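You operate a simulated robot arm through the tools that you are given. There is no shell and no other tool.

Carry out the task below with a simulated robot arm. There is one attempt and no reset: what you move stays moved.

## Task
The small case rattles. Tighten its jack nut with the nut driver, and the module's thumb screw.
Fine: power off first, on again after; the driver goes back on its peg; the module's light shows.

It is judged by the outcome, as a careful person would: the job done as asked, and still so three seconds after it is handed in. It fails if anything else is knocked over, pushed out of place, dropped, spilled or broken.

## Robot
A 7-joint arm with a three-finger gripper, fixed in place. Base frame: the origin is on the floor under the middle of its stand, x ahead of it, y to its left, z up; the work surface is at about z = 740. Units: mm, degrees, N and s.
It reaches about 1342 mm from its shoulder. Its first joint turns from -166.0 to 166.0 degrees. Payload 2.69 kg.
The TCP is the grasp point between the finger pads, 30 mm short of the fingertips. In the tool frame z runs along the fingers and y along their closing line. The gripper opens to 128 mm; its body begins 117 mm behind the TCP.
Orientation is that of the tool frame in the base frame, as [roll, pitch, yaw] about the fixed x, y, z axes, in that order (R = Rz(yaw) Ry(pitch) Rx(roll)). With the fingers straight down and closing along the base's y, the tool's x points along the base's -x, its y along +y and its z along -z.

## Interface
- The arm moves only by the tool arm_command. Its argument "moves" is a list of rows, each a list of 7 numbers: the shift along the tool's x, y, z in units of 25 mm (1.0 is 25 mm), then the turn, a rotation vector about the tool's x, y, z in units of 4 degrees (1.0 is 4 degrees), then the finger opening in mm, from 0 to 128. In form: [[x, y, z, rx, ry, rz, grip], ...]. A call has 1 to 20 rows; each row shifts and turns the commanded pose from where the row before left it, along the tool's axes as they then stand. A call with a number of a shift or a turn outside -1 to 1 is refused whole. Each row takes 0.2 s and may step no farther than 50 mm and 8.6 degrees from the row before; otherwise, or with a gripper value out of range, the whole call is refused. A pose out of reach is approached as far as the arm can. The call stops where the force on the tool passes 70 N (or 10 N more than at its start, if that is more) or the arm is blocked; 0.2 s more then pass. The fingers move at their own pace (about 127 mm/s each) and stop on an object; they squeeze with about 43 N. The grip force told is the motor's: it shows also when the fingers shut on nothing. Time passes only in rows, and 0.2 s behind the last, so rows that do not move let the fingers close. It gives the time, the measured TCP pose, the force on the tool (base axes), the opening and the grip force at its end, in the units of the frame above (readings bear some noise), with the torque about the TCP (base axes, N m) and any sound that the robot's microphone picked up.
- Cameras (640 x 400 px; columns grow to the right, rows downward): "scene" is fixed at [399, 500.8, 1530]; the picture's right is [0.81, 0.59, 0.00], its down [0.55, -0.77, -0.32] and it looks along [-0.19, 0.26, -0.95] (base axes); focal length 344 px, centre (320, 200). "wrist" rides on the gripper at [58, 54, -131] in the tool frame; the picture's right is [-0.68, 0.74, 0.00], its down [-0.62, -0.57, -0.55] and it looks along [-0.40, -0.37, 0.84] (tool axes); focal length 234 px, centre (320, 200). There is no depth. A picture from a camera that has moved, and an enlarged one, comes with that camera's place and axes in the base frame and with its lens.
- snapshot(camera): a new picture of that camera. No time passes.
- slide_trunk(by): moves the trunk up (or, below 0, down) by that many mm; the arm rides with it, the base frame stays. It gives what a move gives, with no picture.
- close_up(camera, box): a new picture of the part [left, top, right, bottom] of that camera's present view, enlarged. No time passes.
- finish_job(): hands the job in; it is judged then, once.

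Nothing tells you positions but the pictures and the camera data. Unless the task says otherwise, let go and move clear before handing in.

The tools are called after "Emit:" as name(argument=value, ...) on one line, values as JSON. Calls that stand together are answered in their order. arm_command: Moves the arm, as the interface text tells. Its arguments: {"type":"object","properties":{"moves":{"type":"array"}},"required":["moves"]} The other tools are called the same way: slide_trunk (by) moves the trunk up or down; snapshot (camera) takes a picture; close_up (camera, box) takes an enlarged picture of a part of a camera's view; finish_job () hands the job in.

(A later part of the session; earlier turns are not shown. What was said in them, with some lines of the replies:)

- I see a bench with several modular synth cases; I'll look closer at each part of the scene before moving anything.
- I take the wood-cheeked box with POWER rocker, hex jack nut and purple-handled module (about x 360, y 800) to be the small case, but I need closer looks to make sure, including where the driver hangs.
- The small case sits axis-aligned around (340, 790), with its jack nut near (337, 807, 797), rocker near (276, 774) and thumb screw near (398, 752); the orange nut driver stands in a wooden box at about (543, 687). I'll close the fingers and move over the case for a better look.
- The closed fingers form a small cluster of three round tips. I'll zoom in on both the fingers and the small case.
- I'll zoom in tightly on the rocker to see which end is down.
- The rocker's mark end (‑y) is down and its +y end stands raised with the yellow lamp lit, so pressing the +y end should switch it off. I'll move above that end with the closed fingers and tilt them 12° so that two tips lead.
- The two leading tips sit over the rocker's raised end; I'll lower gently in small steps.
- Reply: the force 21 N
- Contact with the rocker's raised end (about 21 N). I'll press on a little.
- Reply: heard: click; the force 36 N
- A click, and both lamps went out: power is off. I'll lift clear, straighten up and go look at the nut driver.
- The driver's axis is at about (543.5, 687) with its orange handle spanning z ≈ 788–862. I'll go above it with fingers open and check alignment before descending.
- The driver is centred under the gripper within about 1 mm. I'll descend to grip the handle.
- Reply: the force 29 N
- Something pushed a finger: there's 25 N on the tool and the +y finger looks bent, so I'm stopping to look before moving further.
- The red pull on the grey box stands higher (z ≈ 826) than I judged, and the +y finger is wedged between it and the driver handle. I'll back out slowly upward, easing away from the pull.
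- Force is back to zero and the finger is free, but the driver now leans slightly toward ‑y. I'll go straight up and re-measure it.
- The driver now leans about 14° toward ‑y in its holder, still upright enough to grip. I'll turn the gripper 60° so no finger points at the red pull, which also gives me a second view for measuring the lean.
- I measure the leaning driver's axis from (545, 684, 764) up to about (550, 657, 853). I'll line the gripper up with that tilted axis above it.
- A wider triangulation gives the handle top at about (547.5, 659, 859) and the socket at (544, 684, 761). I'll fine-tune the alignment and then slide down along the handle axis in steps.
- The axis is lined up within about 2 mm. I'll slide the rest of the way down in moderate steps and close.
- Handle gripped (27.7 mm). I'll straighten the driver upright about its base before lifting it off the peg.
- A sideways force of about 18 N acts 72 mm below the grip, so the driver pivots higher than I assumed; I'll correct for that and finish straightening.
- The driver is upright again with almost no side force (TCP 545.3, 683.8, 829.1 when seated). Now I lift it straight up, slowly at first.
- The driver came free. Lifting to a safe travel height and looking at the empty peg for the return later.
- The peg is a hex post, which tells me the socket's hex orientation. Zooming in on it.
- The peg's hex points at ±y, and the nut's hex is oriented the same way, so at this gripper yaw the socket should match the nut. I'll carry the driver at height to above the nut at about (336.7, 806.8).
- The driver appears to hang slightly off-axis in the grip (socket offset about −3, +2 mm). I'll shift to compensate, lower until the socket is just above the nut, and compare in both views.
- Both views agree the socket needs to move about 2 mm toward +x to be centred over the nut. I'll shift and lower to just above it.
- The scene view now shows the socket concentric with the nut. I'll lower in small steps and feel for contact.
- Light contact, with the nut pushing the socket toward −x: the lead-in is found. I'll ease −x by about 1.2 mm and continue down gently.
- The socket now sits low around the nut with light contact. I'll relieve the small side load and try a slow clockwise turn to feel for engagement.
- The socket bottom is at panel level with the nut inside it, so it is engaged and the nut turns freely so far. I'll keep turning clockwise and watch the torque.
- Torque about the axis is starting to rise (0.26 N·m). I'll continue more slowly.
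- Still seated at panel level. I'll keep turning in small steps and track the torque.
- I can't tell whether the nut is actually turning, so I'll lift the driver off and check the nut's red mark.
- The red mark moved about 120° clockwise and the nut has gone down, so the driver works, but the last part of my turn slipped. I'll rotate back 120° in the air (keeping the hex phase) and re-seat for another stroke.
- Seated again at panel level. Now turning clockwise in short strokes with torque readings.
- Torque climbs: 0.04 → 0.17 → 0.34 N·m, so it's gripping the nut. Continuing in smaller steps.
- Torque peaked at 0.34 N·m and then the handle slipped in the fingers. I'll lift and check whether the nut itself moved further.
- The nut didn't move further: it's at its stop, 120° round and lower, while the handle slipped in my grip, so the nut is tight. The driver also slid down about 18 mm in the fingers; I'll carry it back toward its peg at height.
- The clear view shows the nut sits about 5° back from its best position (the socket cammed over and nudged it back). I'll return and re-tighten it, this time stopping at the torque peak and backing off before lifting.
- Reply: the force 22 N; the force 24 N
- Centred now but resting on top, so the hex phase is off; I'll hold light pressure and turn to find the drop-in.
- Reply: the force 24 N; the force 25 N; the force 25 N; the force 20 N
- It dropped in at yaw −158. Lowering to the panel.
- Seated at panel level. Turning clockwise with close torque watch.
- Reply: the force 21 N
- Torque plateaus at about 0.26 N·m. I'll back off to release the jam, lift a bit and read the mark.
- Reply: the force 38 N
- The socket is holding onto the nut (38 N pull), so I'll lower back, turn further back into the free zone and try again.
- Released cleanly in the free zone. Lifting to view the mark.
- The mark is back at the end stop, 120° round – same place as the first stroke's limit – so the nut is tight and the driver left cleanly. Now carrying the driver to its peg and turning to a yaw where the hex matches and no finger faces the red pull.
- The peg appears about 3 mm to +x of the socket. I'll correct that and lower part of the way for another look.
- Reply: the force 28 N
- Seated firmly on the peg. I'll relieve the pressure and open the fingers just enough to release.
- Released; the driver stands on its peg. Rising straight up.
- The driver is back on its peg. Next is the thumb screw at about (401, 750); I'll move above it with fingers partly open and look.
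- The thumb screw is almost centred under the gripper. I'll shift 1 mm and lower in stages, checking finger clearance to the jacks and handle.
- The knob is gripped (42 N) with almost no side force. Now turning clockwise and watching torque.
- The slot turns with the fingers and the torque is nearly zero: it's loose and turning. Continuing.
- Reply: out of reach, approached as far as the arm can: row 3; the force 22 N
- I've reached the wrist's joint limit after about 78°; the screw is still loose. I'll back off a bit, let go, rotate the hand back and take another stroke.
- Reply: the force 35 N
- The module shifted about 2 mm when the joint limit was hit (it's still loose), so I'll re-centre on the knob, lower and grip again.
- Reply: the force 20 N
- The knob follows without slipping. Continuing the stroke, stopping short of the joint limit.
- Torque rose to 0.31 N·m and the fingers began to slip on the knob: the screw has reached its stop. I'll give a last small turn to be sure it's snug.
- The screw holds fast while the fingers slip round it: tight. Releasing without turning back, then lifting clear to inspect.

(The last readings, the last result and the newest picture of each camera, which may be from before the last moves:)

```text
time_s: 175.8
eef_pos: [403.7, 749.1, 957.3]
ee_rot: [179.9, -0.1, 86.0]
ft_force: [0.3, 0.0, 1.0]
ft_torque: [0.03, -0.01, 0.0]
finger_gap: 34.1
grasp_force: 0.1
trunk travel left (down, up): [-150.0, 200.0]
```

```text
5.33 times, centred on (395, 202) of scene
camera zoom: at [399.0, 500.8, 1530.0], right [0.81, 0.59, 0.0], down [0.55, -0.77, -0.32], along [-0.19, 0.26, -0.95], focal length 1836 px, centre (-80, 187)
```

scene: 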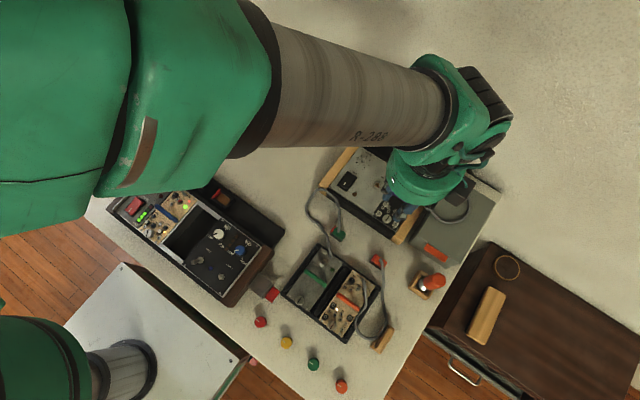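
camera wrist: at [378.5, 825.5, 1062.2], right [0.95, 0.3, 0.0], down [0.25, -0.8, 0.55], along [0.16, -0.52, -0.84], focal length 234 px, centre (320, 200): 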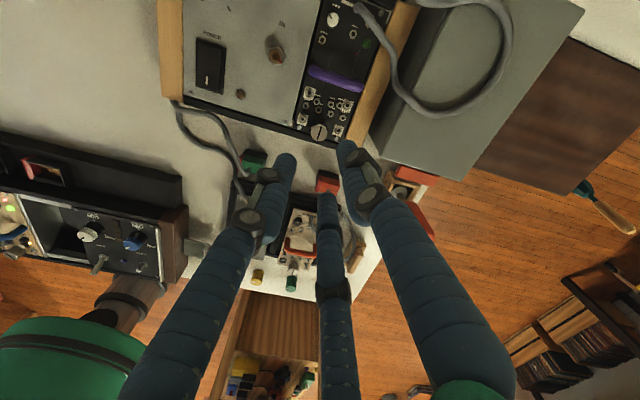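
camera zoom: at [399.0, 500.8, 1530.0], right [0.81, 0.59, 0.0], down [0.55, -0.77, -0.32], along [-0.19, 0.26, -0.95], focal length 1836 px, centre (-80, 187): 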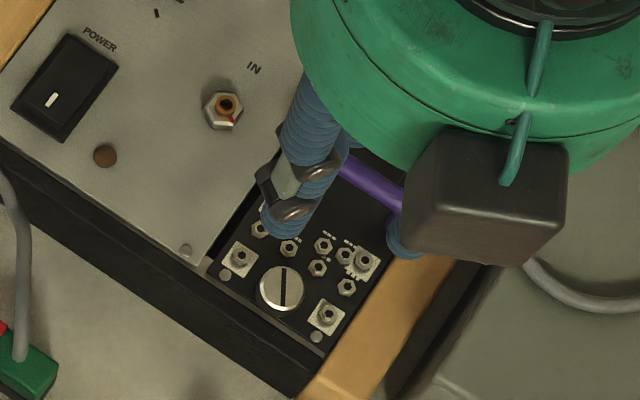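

The screw's slot has turned about 150° in total and is tight, and the nut's mark is still at its stop. Now I'll close the fingers, turn the hand to yaw 180 and move over to the rocker's ‑y end to switch power on.

Emit:
arm_command(moves=[[0, 0, 0, 0, 0, -1, 20], [0, 0, 0, 0, 0, -1, 0], [0, 0, 0, 0, 0, -1, 0], [0, 0, 0, 0, 0, -1, 0], [0, 0, 0, 0, 0, -1, 0], [0, 0, 0, 0, 0, -1, 0], [0, 0, 0, 0, 0, -1, 0], [0, 0, 0, 0, 0, -1, 0], [0, 0, 0, 0, 0, -1, 0], [0, 0, 0, 0, 0, -1, 0], [0, 0, 0, 0, 0, -1, 0], [0, 0, 0, 0, 0, -1, 0], [0, 0, 0, 0, 0, -1, 0], [0, 0, 0, 0, 0, -1, 0], [0, 0, 0, 0, 0, -1, 0], [0, 0, 0, 0, 0, -1, 0], [0, 0, 0, 0, 0, -1, 0], [0, 0, 0, 0, 0, -1, 0], [0, 0, 0, 0, 0, -1, 0], [0, 0, 0, 0, 0, -1, 0]])

Emit:
arm_command(moves=[[0, 0, 0, 0, 0, -1, 0], [0, 0, 0, 0, 0, -1, 0], [0, 0, 0, 0, 0, -1, 0], [0, 0, 0, 0, 0, -0.5, 0], [0.85, 0.063, 0, 0, 0, 0, 0], [0.85, 0.063, 0, 0, 0, 0, 0], [0.85, 0.063, 0, 0, 0, 0, 0], [0.85, 0.063, 0, 0, 0, 0, 0], [0.85, 0.063, 0, 0, 0, 0, 0], [0.85, 0.063, 0, 0, 0, 0, 0], [0, 0, 0.8, 1, 0, 0, 0], [0, 0, 0.8, 1, 0, 0, 0], [0, 0, 0.8, 1, 0, 0, 0], [0, 0, 0, 0, 0, 0, 0], [0, 0, 0, 0, 0, 0, 0]])

Emit:
close_up(camera="wrist", box=[240, 100, 400, 230])

Emit:
snapshot(camera="scene")

```text
time_s: 180.0
eef_pos: [403.5, 749.3, 955.0]
ee_rot: [-179.9, 0.0, 166.0]
ft_force: [-0.4, 0.1, -0.8]
ft_torque: [-0.03, 0.0, 0.01]
finger_gap: 2.1
grasp_force: 31.4
trunk travel left (down, up): [-150.0, 200.0]
```

```text
time_s: 183.2
eef_pos: [276.5, 756.0, 893.9]
ee_rot: [-168.0, 0.0, 180.0]
ft_force: [-0.6, -0.7, 0.2]
ft_torque: [0.03, -0.01, 0.0]
finger_gap: 2.3
grasp_force: 31.9
trunk travel left (down, up): [-150.0, 200.0]
```

```text
3.08 times, centred on (320, 165) of wrist
camera zoom: at [217.4, 835.6, 1012.6], right [0.68, 0.72, -0.15], down [0.62, -0.44, 0.65], along [0.4, -0.54, -0.74], focal length 720 px, centre (320, 308)
```

zoom: 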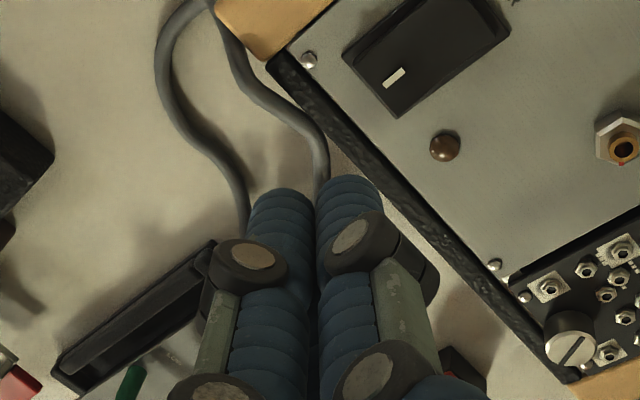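

```text
taken
```

scene: 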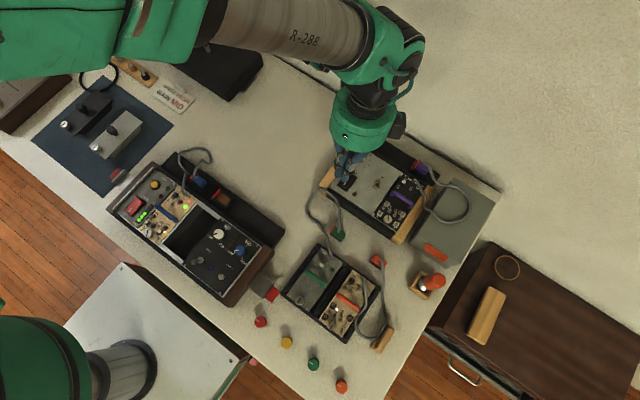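

Emit:
close_up(camera="scene", box=[310, 130, 390, 210])

Emit:
close_up(camera="scene", box=[360, 165, 430, 240])

```text
5.00 times, centred on (350, 170) of scene
camera zoom: at [399.0, 500.8, 1530.0], right [0.81, 0.59, 0.0], down [0.55, -0.77, -0.32], along [-0.19, 0.26, -0.95], focal length 1721 px, centre (170, 350)
```

zoom: 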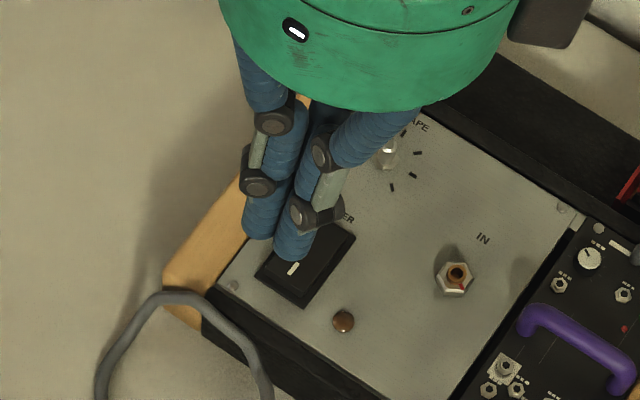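

```text
5.33 times, centred on (395, 202) of scene
camera zoom: at [399.0, 500.8, 1530.0], right [0.81, 0.59, 0.0], down [0.55, -0.77, -0.32], along [-0.19, 0.26, -0.95], focal length 1836 px, centre (-80, 187)
```

zoom: 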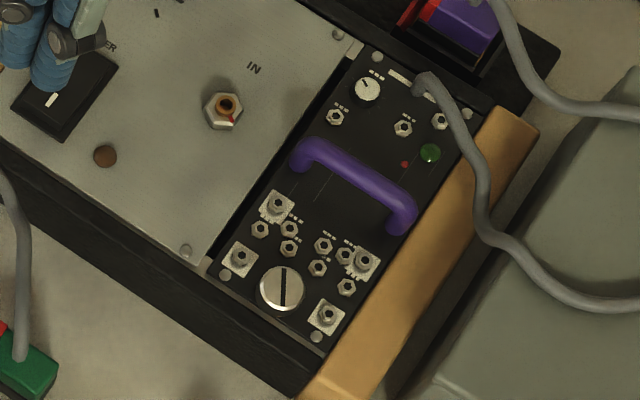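

The module light and lamp are still off as expected, and everything looks in place. I'll shift slightly and lower onto the rocker's raised ‑y end.

Emit:
arm_command(moves=[[0, 0.078, -0.017, 0, 0, 0, 0], [0, 0.166, 0.782, 0, 0, 0, 0], [0, 0.166, 0.782, 0, 0, 0, 0], [0, 0.033, 0.156, 0, 0, 0, 0], [0, 0, 0, 0, 0, 0, 0]])

Emit:
close_up(camera="scene", box=[320, 150, 380, 210])

Emit:
close_up(camera="wrist", box=[240, 100, 400, 230])

```text
time_s: 184.4
eef_pos: [276.7, 757.4, 851.2]
ee_rot: [-168.0, -0.1, 180.0]
ft_force: [0.3, 0.3, 1.1]
ft_torque: [0.02, 0.0, 0.04]
finger_gap: 2.1
grasp_force: 31.2
trunk travel left (down, up): [-150.0, 200.0]
```

```text
6.67 times, centred on (350, 180) of scene
camera zoom: at [399.0, 500.8, 1530.0], right [0.81, 0.59, 0.0], down [0.55, -0.77, -0.32], along [-0.19, 0.26, -0.95], focal length 2295 px, centre (120, 333)
```

zoom: 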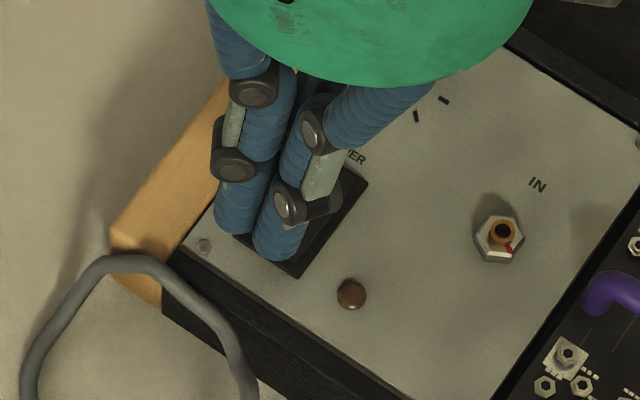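

```text
3.08 times, centred on (320, 165) of wrist
camera zoom: at [217.6, 837.2, 968.7], right [0.68, 0.72, -0.15], down [0.62, -0.44, 0.65], along [0.4, -0.54, -0.74], focal length 720 px, centre (320, 308)
```

zoom: 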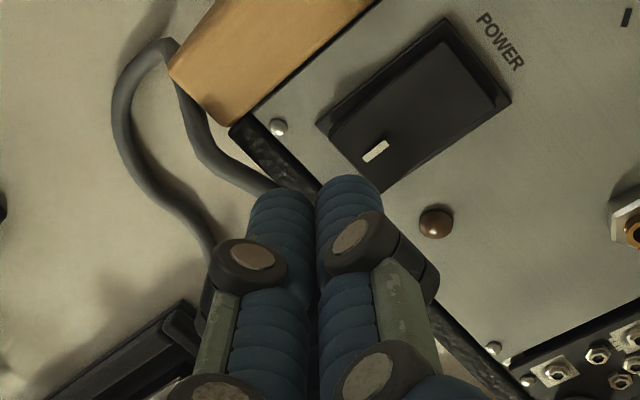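

Emit:
arm_command(moves=[[0, 0.0333, 0.1565, 0, 0, 0, 0], [0, 0.0333, 0.1565, 0, 0, 0, 0], [0, 0.0333, 0.1565, 0, 0, 0, 0], [0, 0, 0, 0, 0, 0, 0]])

Emit:
close_up(camera="wrist", box=[270, 90, 390, 190])

```text
time_s: 185.4
eef_pos: [276.5, 756.5, 839.5]
ee_rot: [-168.0, 0.0, 180.0]
ft_force: [0.4, 0.0, 0.4]
ft_torque: [-0.02, -0.01, 0.01]
finger_gap: 2.3
grasp_force: 31.5
trunk travel left (down, up): [-150.0, 200.0]
```

```text
4.00 times, centred on (330, 140) of wrist
camera zoom: at [217.6, 837.3, 956.7], right [0.68, 0.72, -0.15], down [0.62, -0.44, 0.65], along [0.4, -0.54, -0.74], focal length 937 px, centre (280, 440)
```

zoom: 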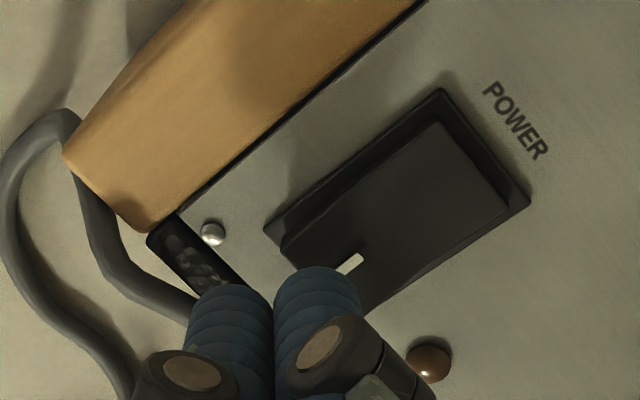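

Emit:
arm_command(moves=[[0, 0.0166, 0.0782, 0, 0, 0, 0], [0, 0.0166, 0.0782, 0, 0, 0, 0], [0, 0.0166, 0.0782, 0, 0, 0, 0], [0, 0, 0, 0, 0, 0, 0]])

Emit:
arm_command(moves=[[0, 0.0166, 0.0782, 0, 0, 0, 0], [0, 0.0083, 0.0391, 0, 0, 0, 0], [0, 0, 0, 0, 0, 0, 0]])

```text
time_s: 186.4
eef_pos: [276.3, 757.2, 833.2]
ee_rot: [-168.0, -0.1, -180.0]
ft_force: [0.0, -0.6, 0.3]
ft_torque: [-0.02, 0.03, -0.02]
finger_gap: 2.0
grasp_force: 31.6
trunk travel left (down, up): [-150.0, 200.0]
```

```text
time_s: 187.2
eef_pos: [275.2, 756.6, 829.5]
ee_rot: [-168.0, 0.0, -180.0]
ft_force: [-0.5, -0.5, 0.1]
ft_torque: [-0.01, -0.02, -0.01]
finger_gap: 1.7
grasp_force: 30.9
trunk travel left (down, up): [-150.0, 200.0]
```

Emit:
arm_command(moves=[[0, 0.0083, 0.0391, 0, 0, 0, 0], [0, 0.0083, 0.0391, 0, 0, 0, 0], [0, 0, 0, 0, 0, 0, 0]])

Emit:
arm_command(moves=[[0, 0.0083, 0.0391, 0, 0, 0, 0], [0, 0.0083, 0.0391, 0, 0, 0, 0], [0, 0, 0, 0, 0, 0, 0]])

```text
time_s: 188.0
eef_pos: [276.4, 756.9, 828.4]
ee_rot: [-168.0, -0.1, -179.9]
ft_force: [-0.6, 0.4, 2.0]
ft_torque: [0.04, 0.01, 0.0]
finger_gap: 2.0
grasp_force: 31.3
trunk travel left (down, up): [-150.0, 200.0]
```

```text
time_s: 188.8
eef_pos: [276.5, 756.3, 826.3]
ee_rot: [-168.0, -0.1, 180.0]
ft_force: [0.7, -2.2, 5.2]
ft_torque: [-0.03, 0.04, 0.0]
finger_gap: 2.3
grasp_force: 31.4
trunk travel left (down, up): [-150.0, 200.0]
heard: click
```

A click. Checking the lamps.

Emit:
close_up(camera="scene", box=[320, 130, 440, 240])

```text
3.64 times, centred on (380, 185) of scene
camera zoom: at [399.0, 500.8, 1530.0], right [0.81, 0.59, 0.0], down [0.55, -0.77, -0.32], along [-0.19, 0.26, -0.95], focal length 1252 px, centre (102, 254)
```

zoom: 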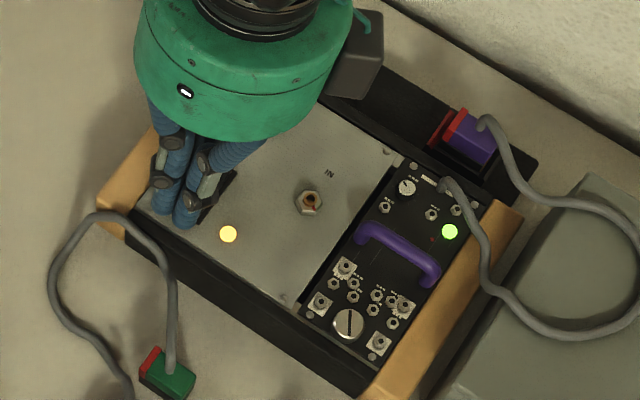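

Both the power lamp and the module's green light are on. I'll retreat straight up and clear.

Emit:
arm_command(moves=[[0, -0.104, -0.489, 0, 0, 0, 0], [0, -0.208, -0.978, 0, 0, 0, 0], [0, -0.208, -0.978, 0, 0, 0, 0], [0, -0.208, -0.978, 0, 0, 0, 0], [0, -0.208, -0.978, 0, 0, 0, 0], [0, -0.208, -0.978, 0, 0, 0, 0], [0, -0.208, -0.978, 0, 0, 0, 0], [0, 0, 0, -1, 0, 0, 0], [0, 0, 0, -1, 0, 0, 0], [0, 0, 0, -1, 0, 0, 0], [0.8, -0.8, -0.6, 0, 0, 0, 0], [0.8, -0.8, -0.6, 0, 0, 0, 0], [0.8, -0.8, -0.6, 0, 0, 0, 0], [0.8, -0.8, -0.6, 0, 0, 0, 0], [0, 0, 0, 0, 0, 0, 40], [0, 0, 0, 0, 0, 0, 40]])

Emit:
snapshot(camera="scene")

Emit:
close_up(camera="scene", box=[320, 130, 440, 240])

Emit:
close_up(camera="scene", box=[360, 170, 395, 195])

Emit:
close_up(camera="scene", box=[400, 240, 460, 310])

Emit:
close_up(camera="scene", box=[370, 195, 410, 230])

```text
time_s: 192.2
eef_pos: [197.4, 678.4, 1047.8]
ee_rot: [-180.0, -0.3, 179.9]
ft_force: [-0.2, 0.5, 0.0]
ft_torque: [-0.02, -0.01, -0.02]
finger_gap: 40.1
grasp_force: 0.0
trunk travel left (down, up): [-150.0, 200.0]
```

```text
taken
```

scene: 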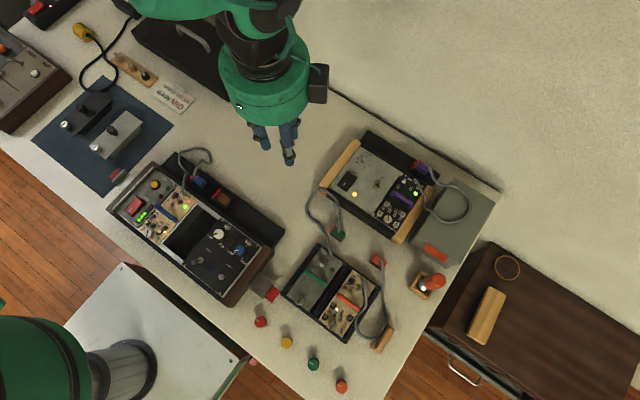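

```text
3.64 times, centred on (380, 185) of scene
camera zoom: at [399.0, 500.8, 1530.0], right [0.81, 0.59, 0.0], down [0.55, -0.77, -0.32], along [-0.19, 0.26, -0.95], focal length 1252 px, centre (102, 254)
```

zoom: 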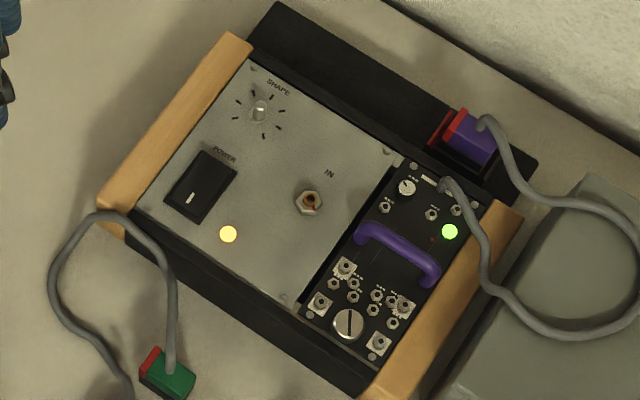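

```text
16.00 times, centred on (378, 182) of scene
camera zoom: at [399.0, 500.8, 1530.0], right [0.81, 0.59, 0.0], down [0.55, -0.77, -0.32], along [-0.19, 0.26, -0.95], focal length 5507 px, centre (-600, 480)
```

zoom: 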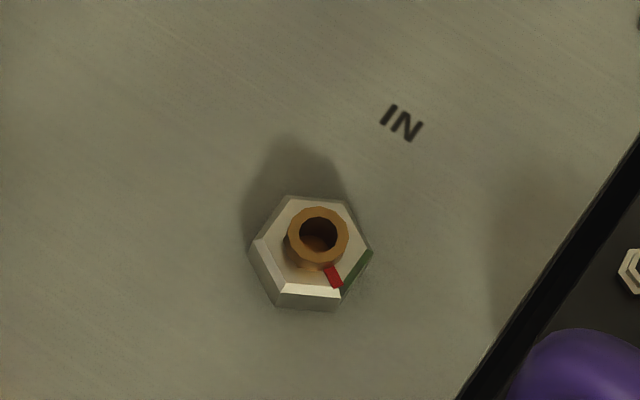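

```text
5.71 times, centred on (430, 275) of scene
camera zoom: at [399.0, 500.8, 1530.0], right [0.81, 0.59, 0.0], down [0.55, -0.77, -0.32], along [-0.19, 0.26, -0.95], focal length 1967 px, centre (-309, -229)
```

zoom: 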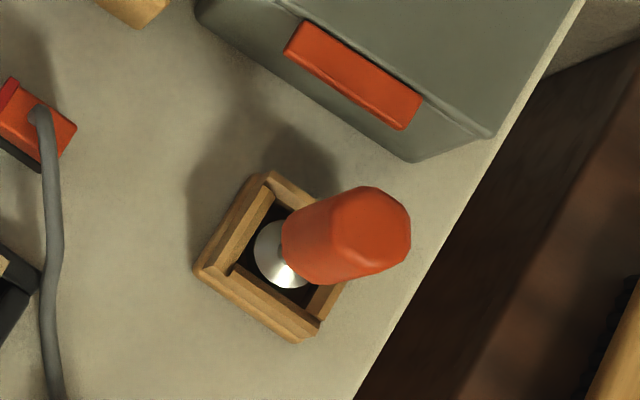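

```text
11.43 times, centred on (390, 212) of scene
camera zoom: at [399.0, 500.8, 1530.0], right [0.81, 0.59, 0.0], down [0.55, -0.77, -0.32], along [-0.19, 0.26, -0.95], focal length 3934 px, centre (-480, 57)
```

zoom: 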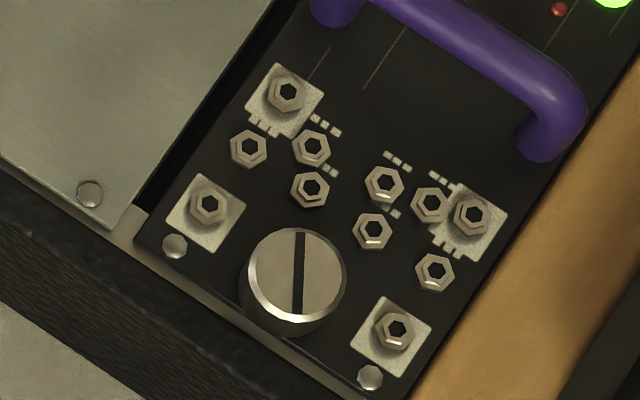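

Final check: the power lamp and the module's green light are on, the nut's mark is at its stop and the thumb screw is tight. The driver stands on its peg, nothing else looks disturbed, and the hand is clear and open. Handing in.

Emit:
finish_job()

```text
The job is handed in.
```

I switched the small case off, tightened its jack nut and the module's thumb screw, put the driver back on its peg and switched the case on again. The power lamp and the module's green light are both on, and the job is handed in.

- **Jack nut:** it turned about 120° clockwise to where it would go no further. I could apply roughly 0.3 N·m before the driver slipped. On one stroke the slip backed the nut off about 5°, so I re-seated the driver and brought it back to the stop.
- **Thumb screw:** it turned about 150° to its stop. My fingers then slipped on it at about 0.3 N·m, so I can't say how much tighter than that it is.
- **Driver:** on my first try at picking it up, a finger caught the red pull on the grey box and left the driver leaning about 14° in its holder. I straightened it before lifting it off, and it is now upright on the peg. The box and the holder did not move.
- **Module:** it sits about 1.5–2 mm further right in its bay than before. My hand pushed it while the screw was still loose. It is clamped there now and I left it.
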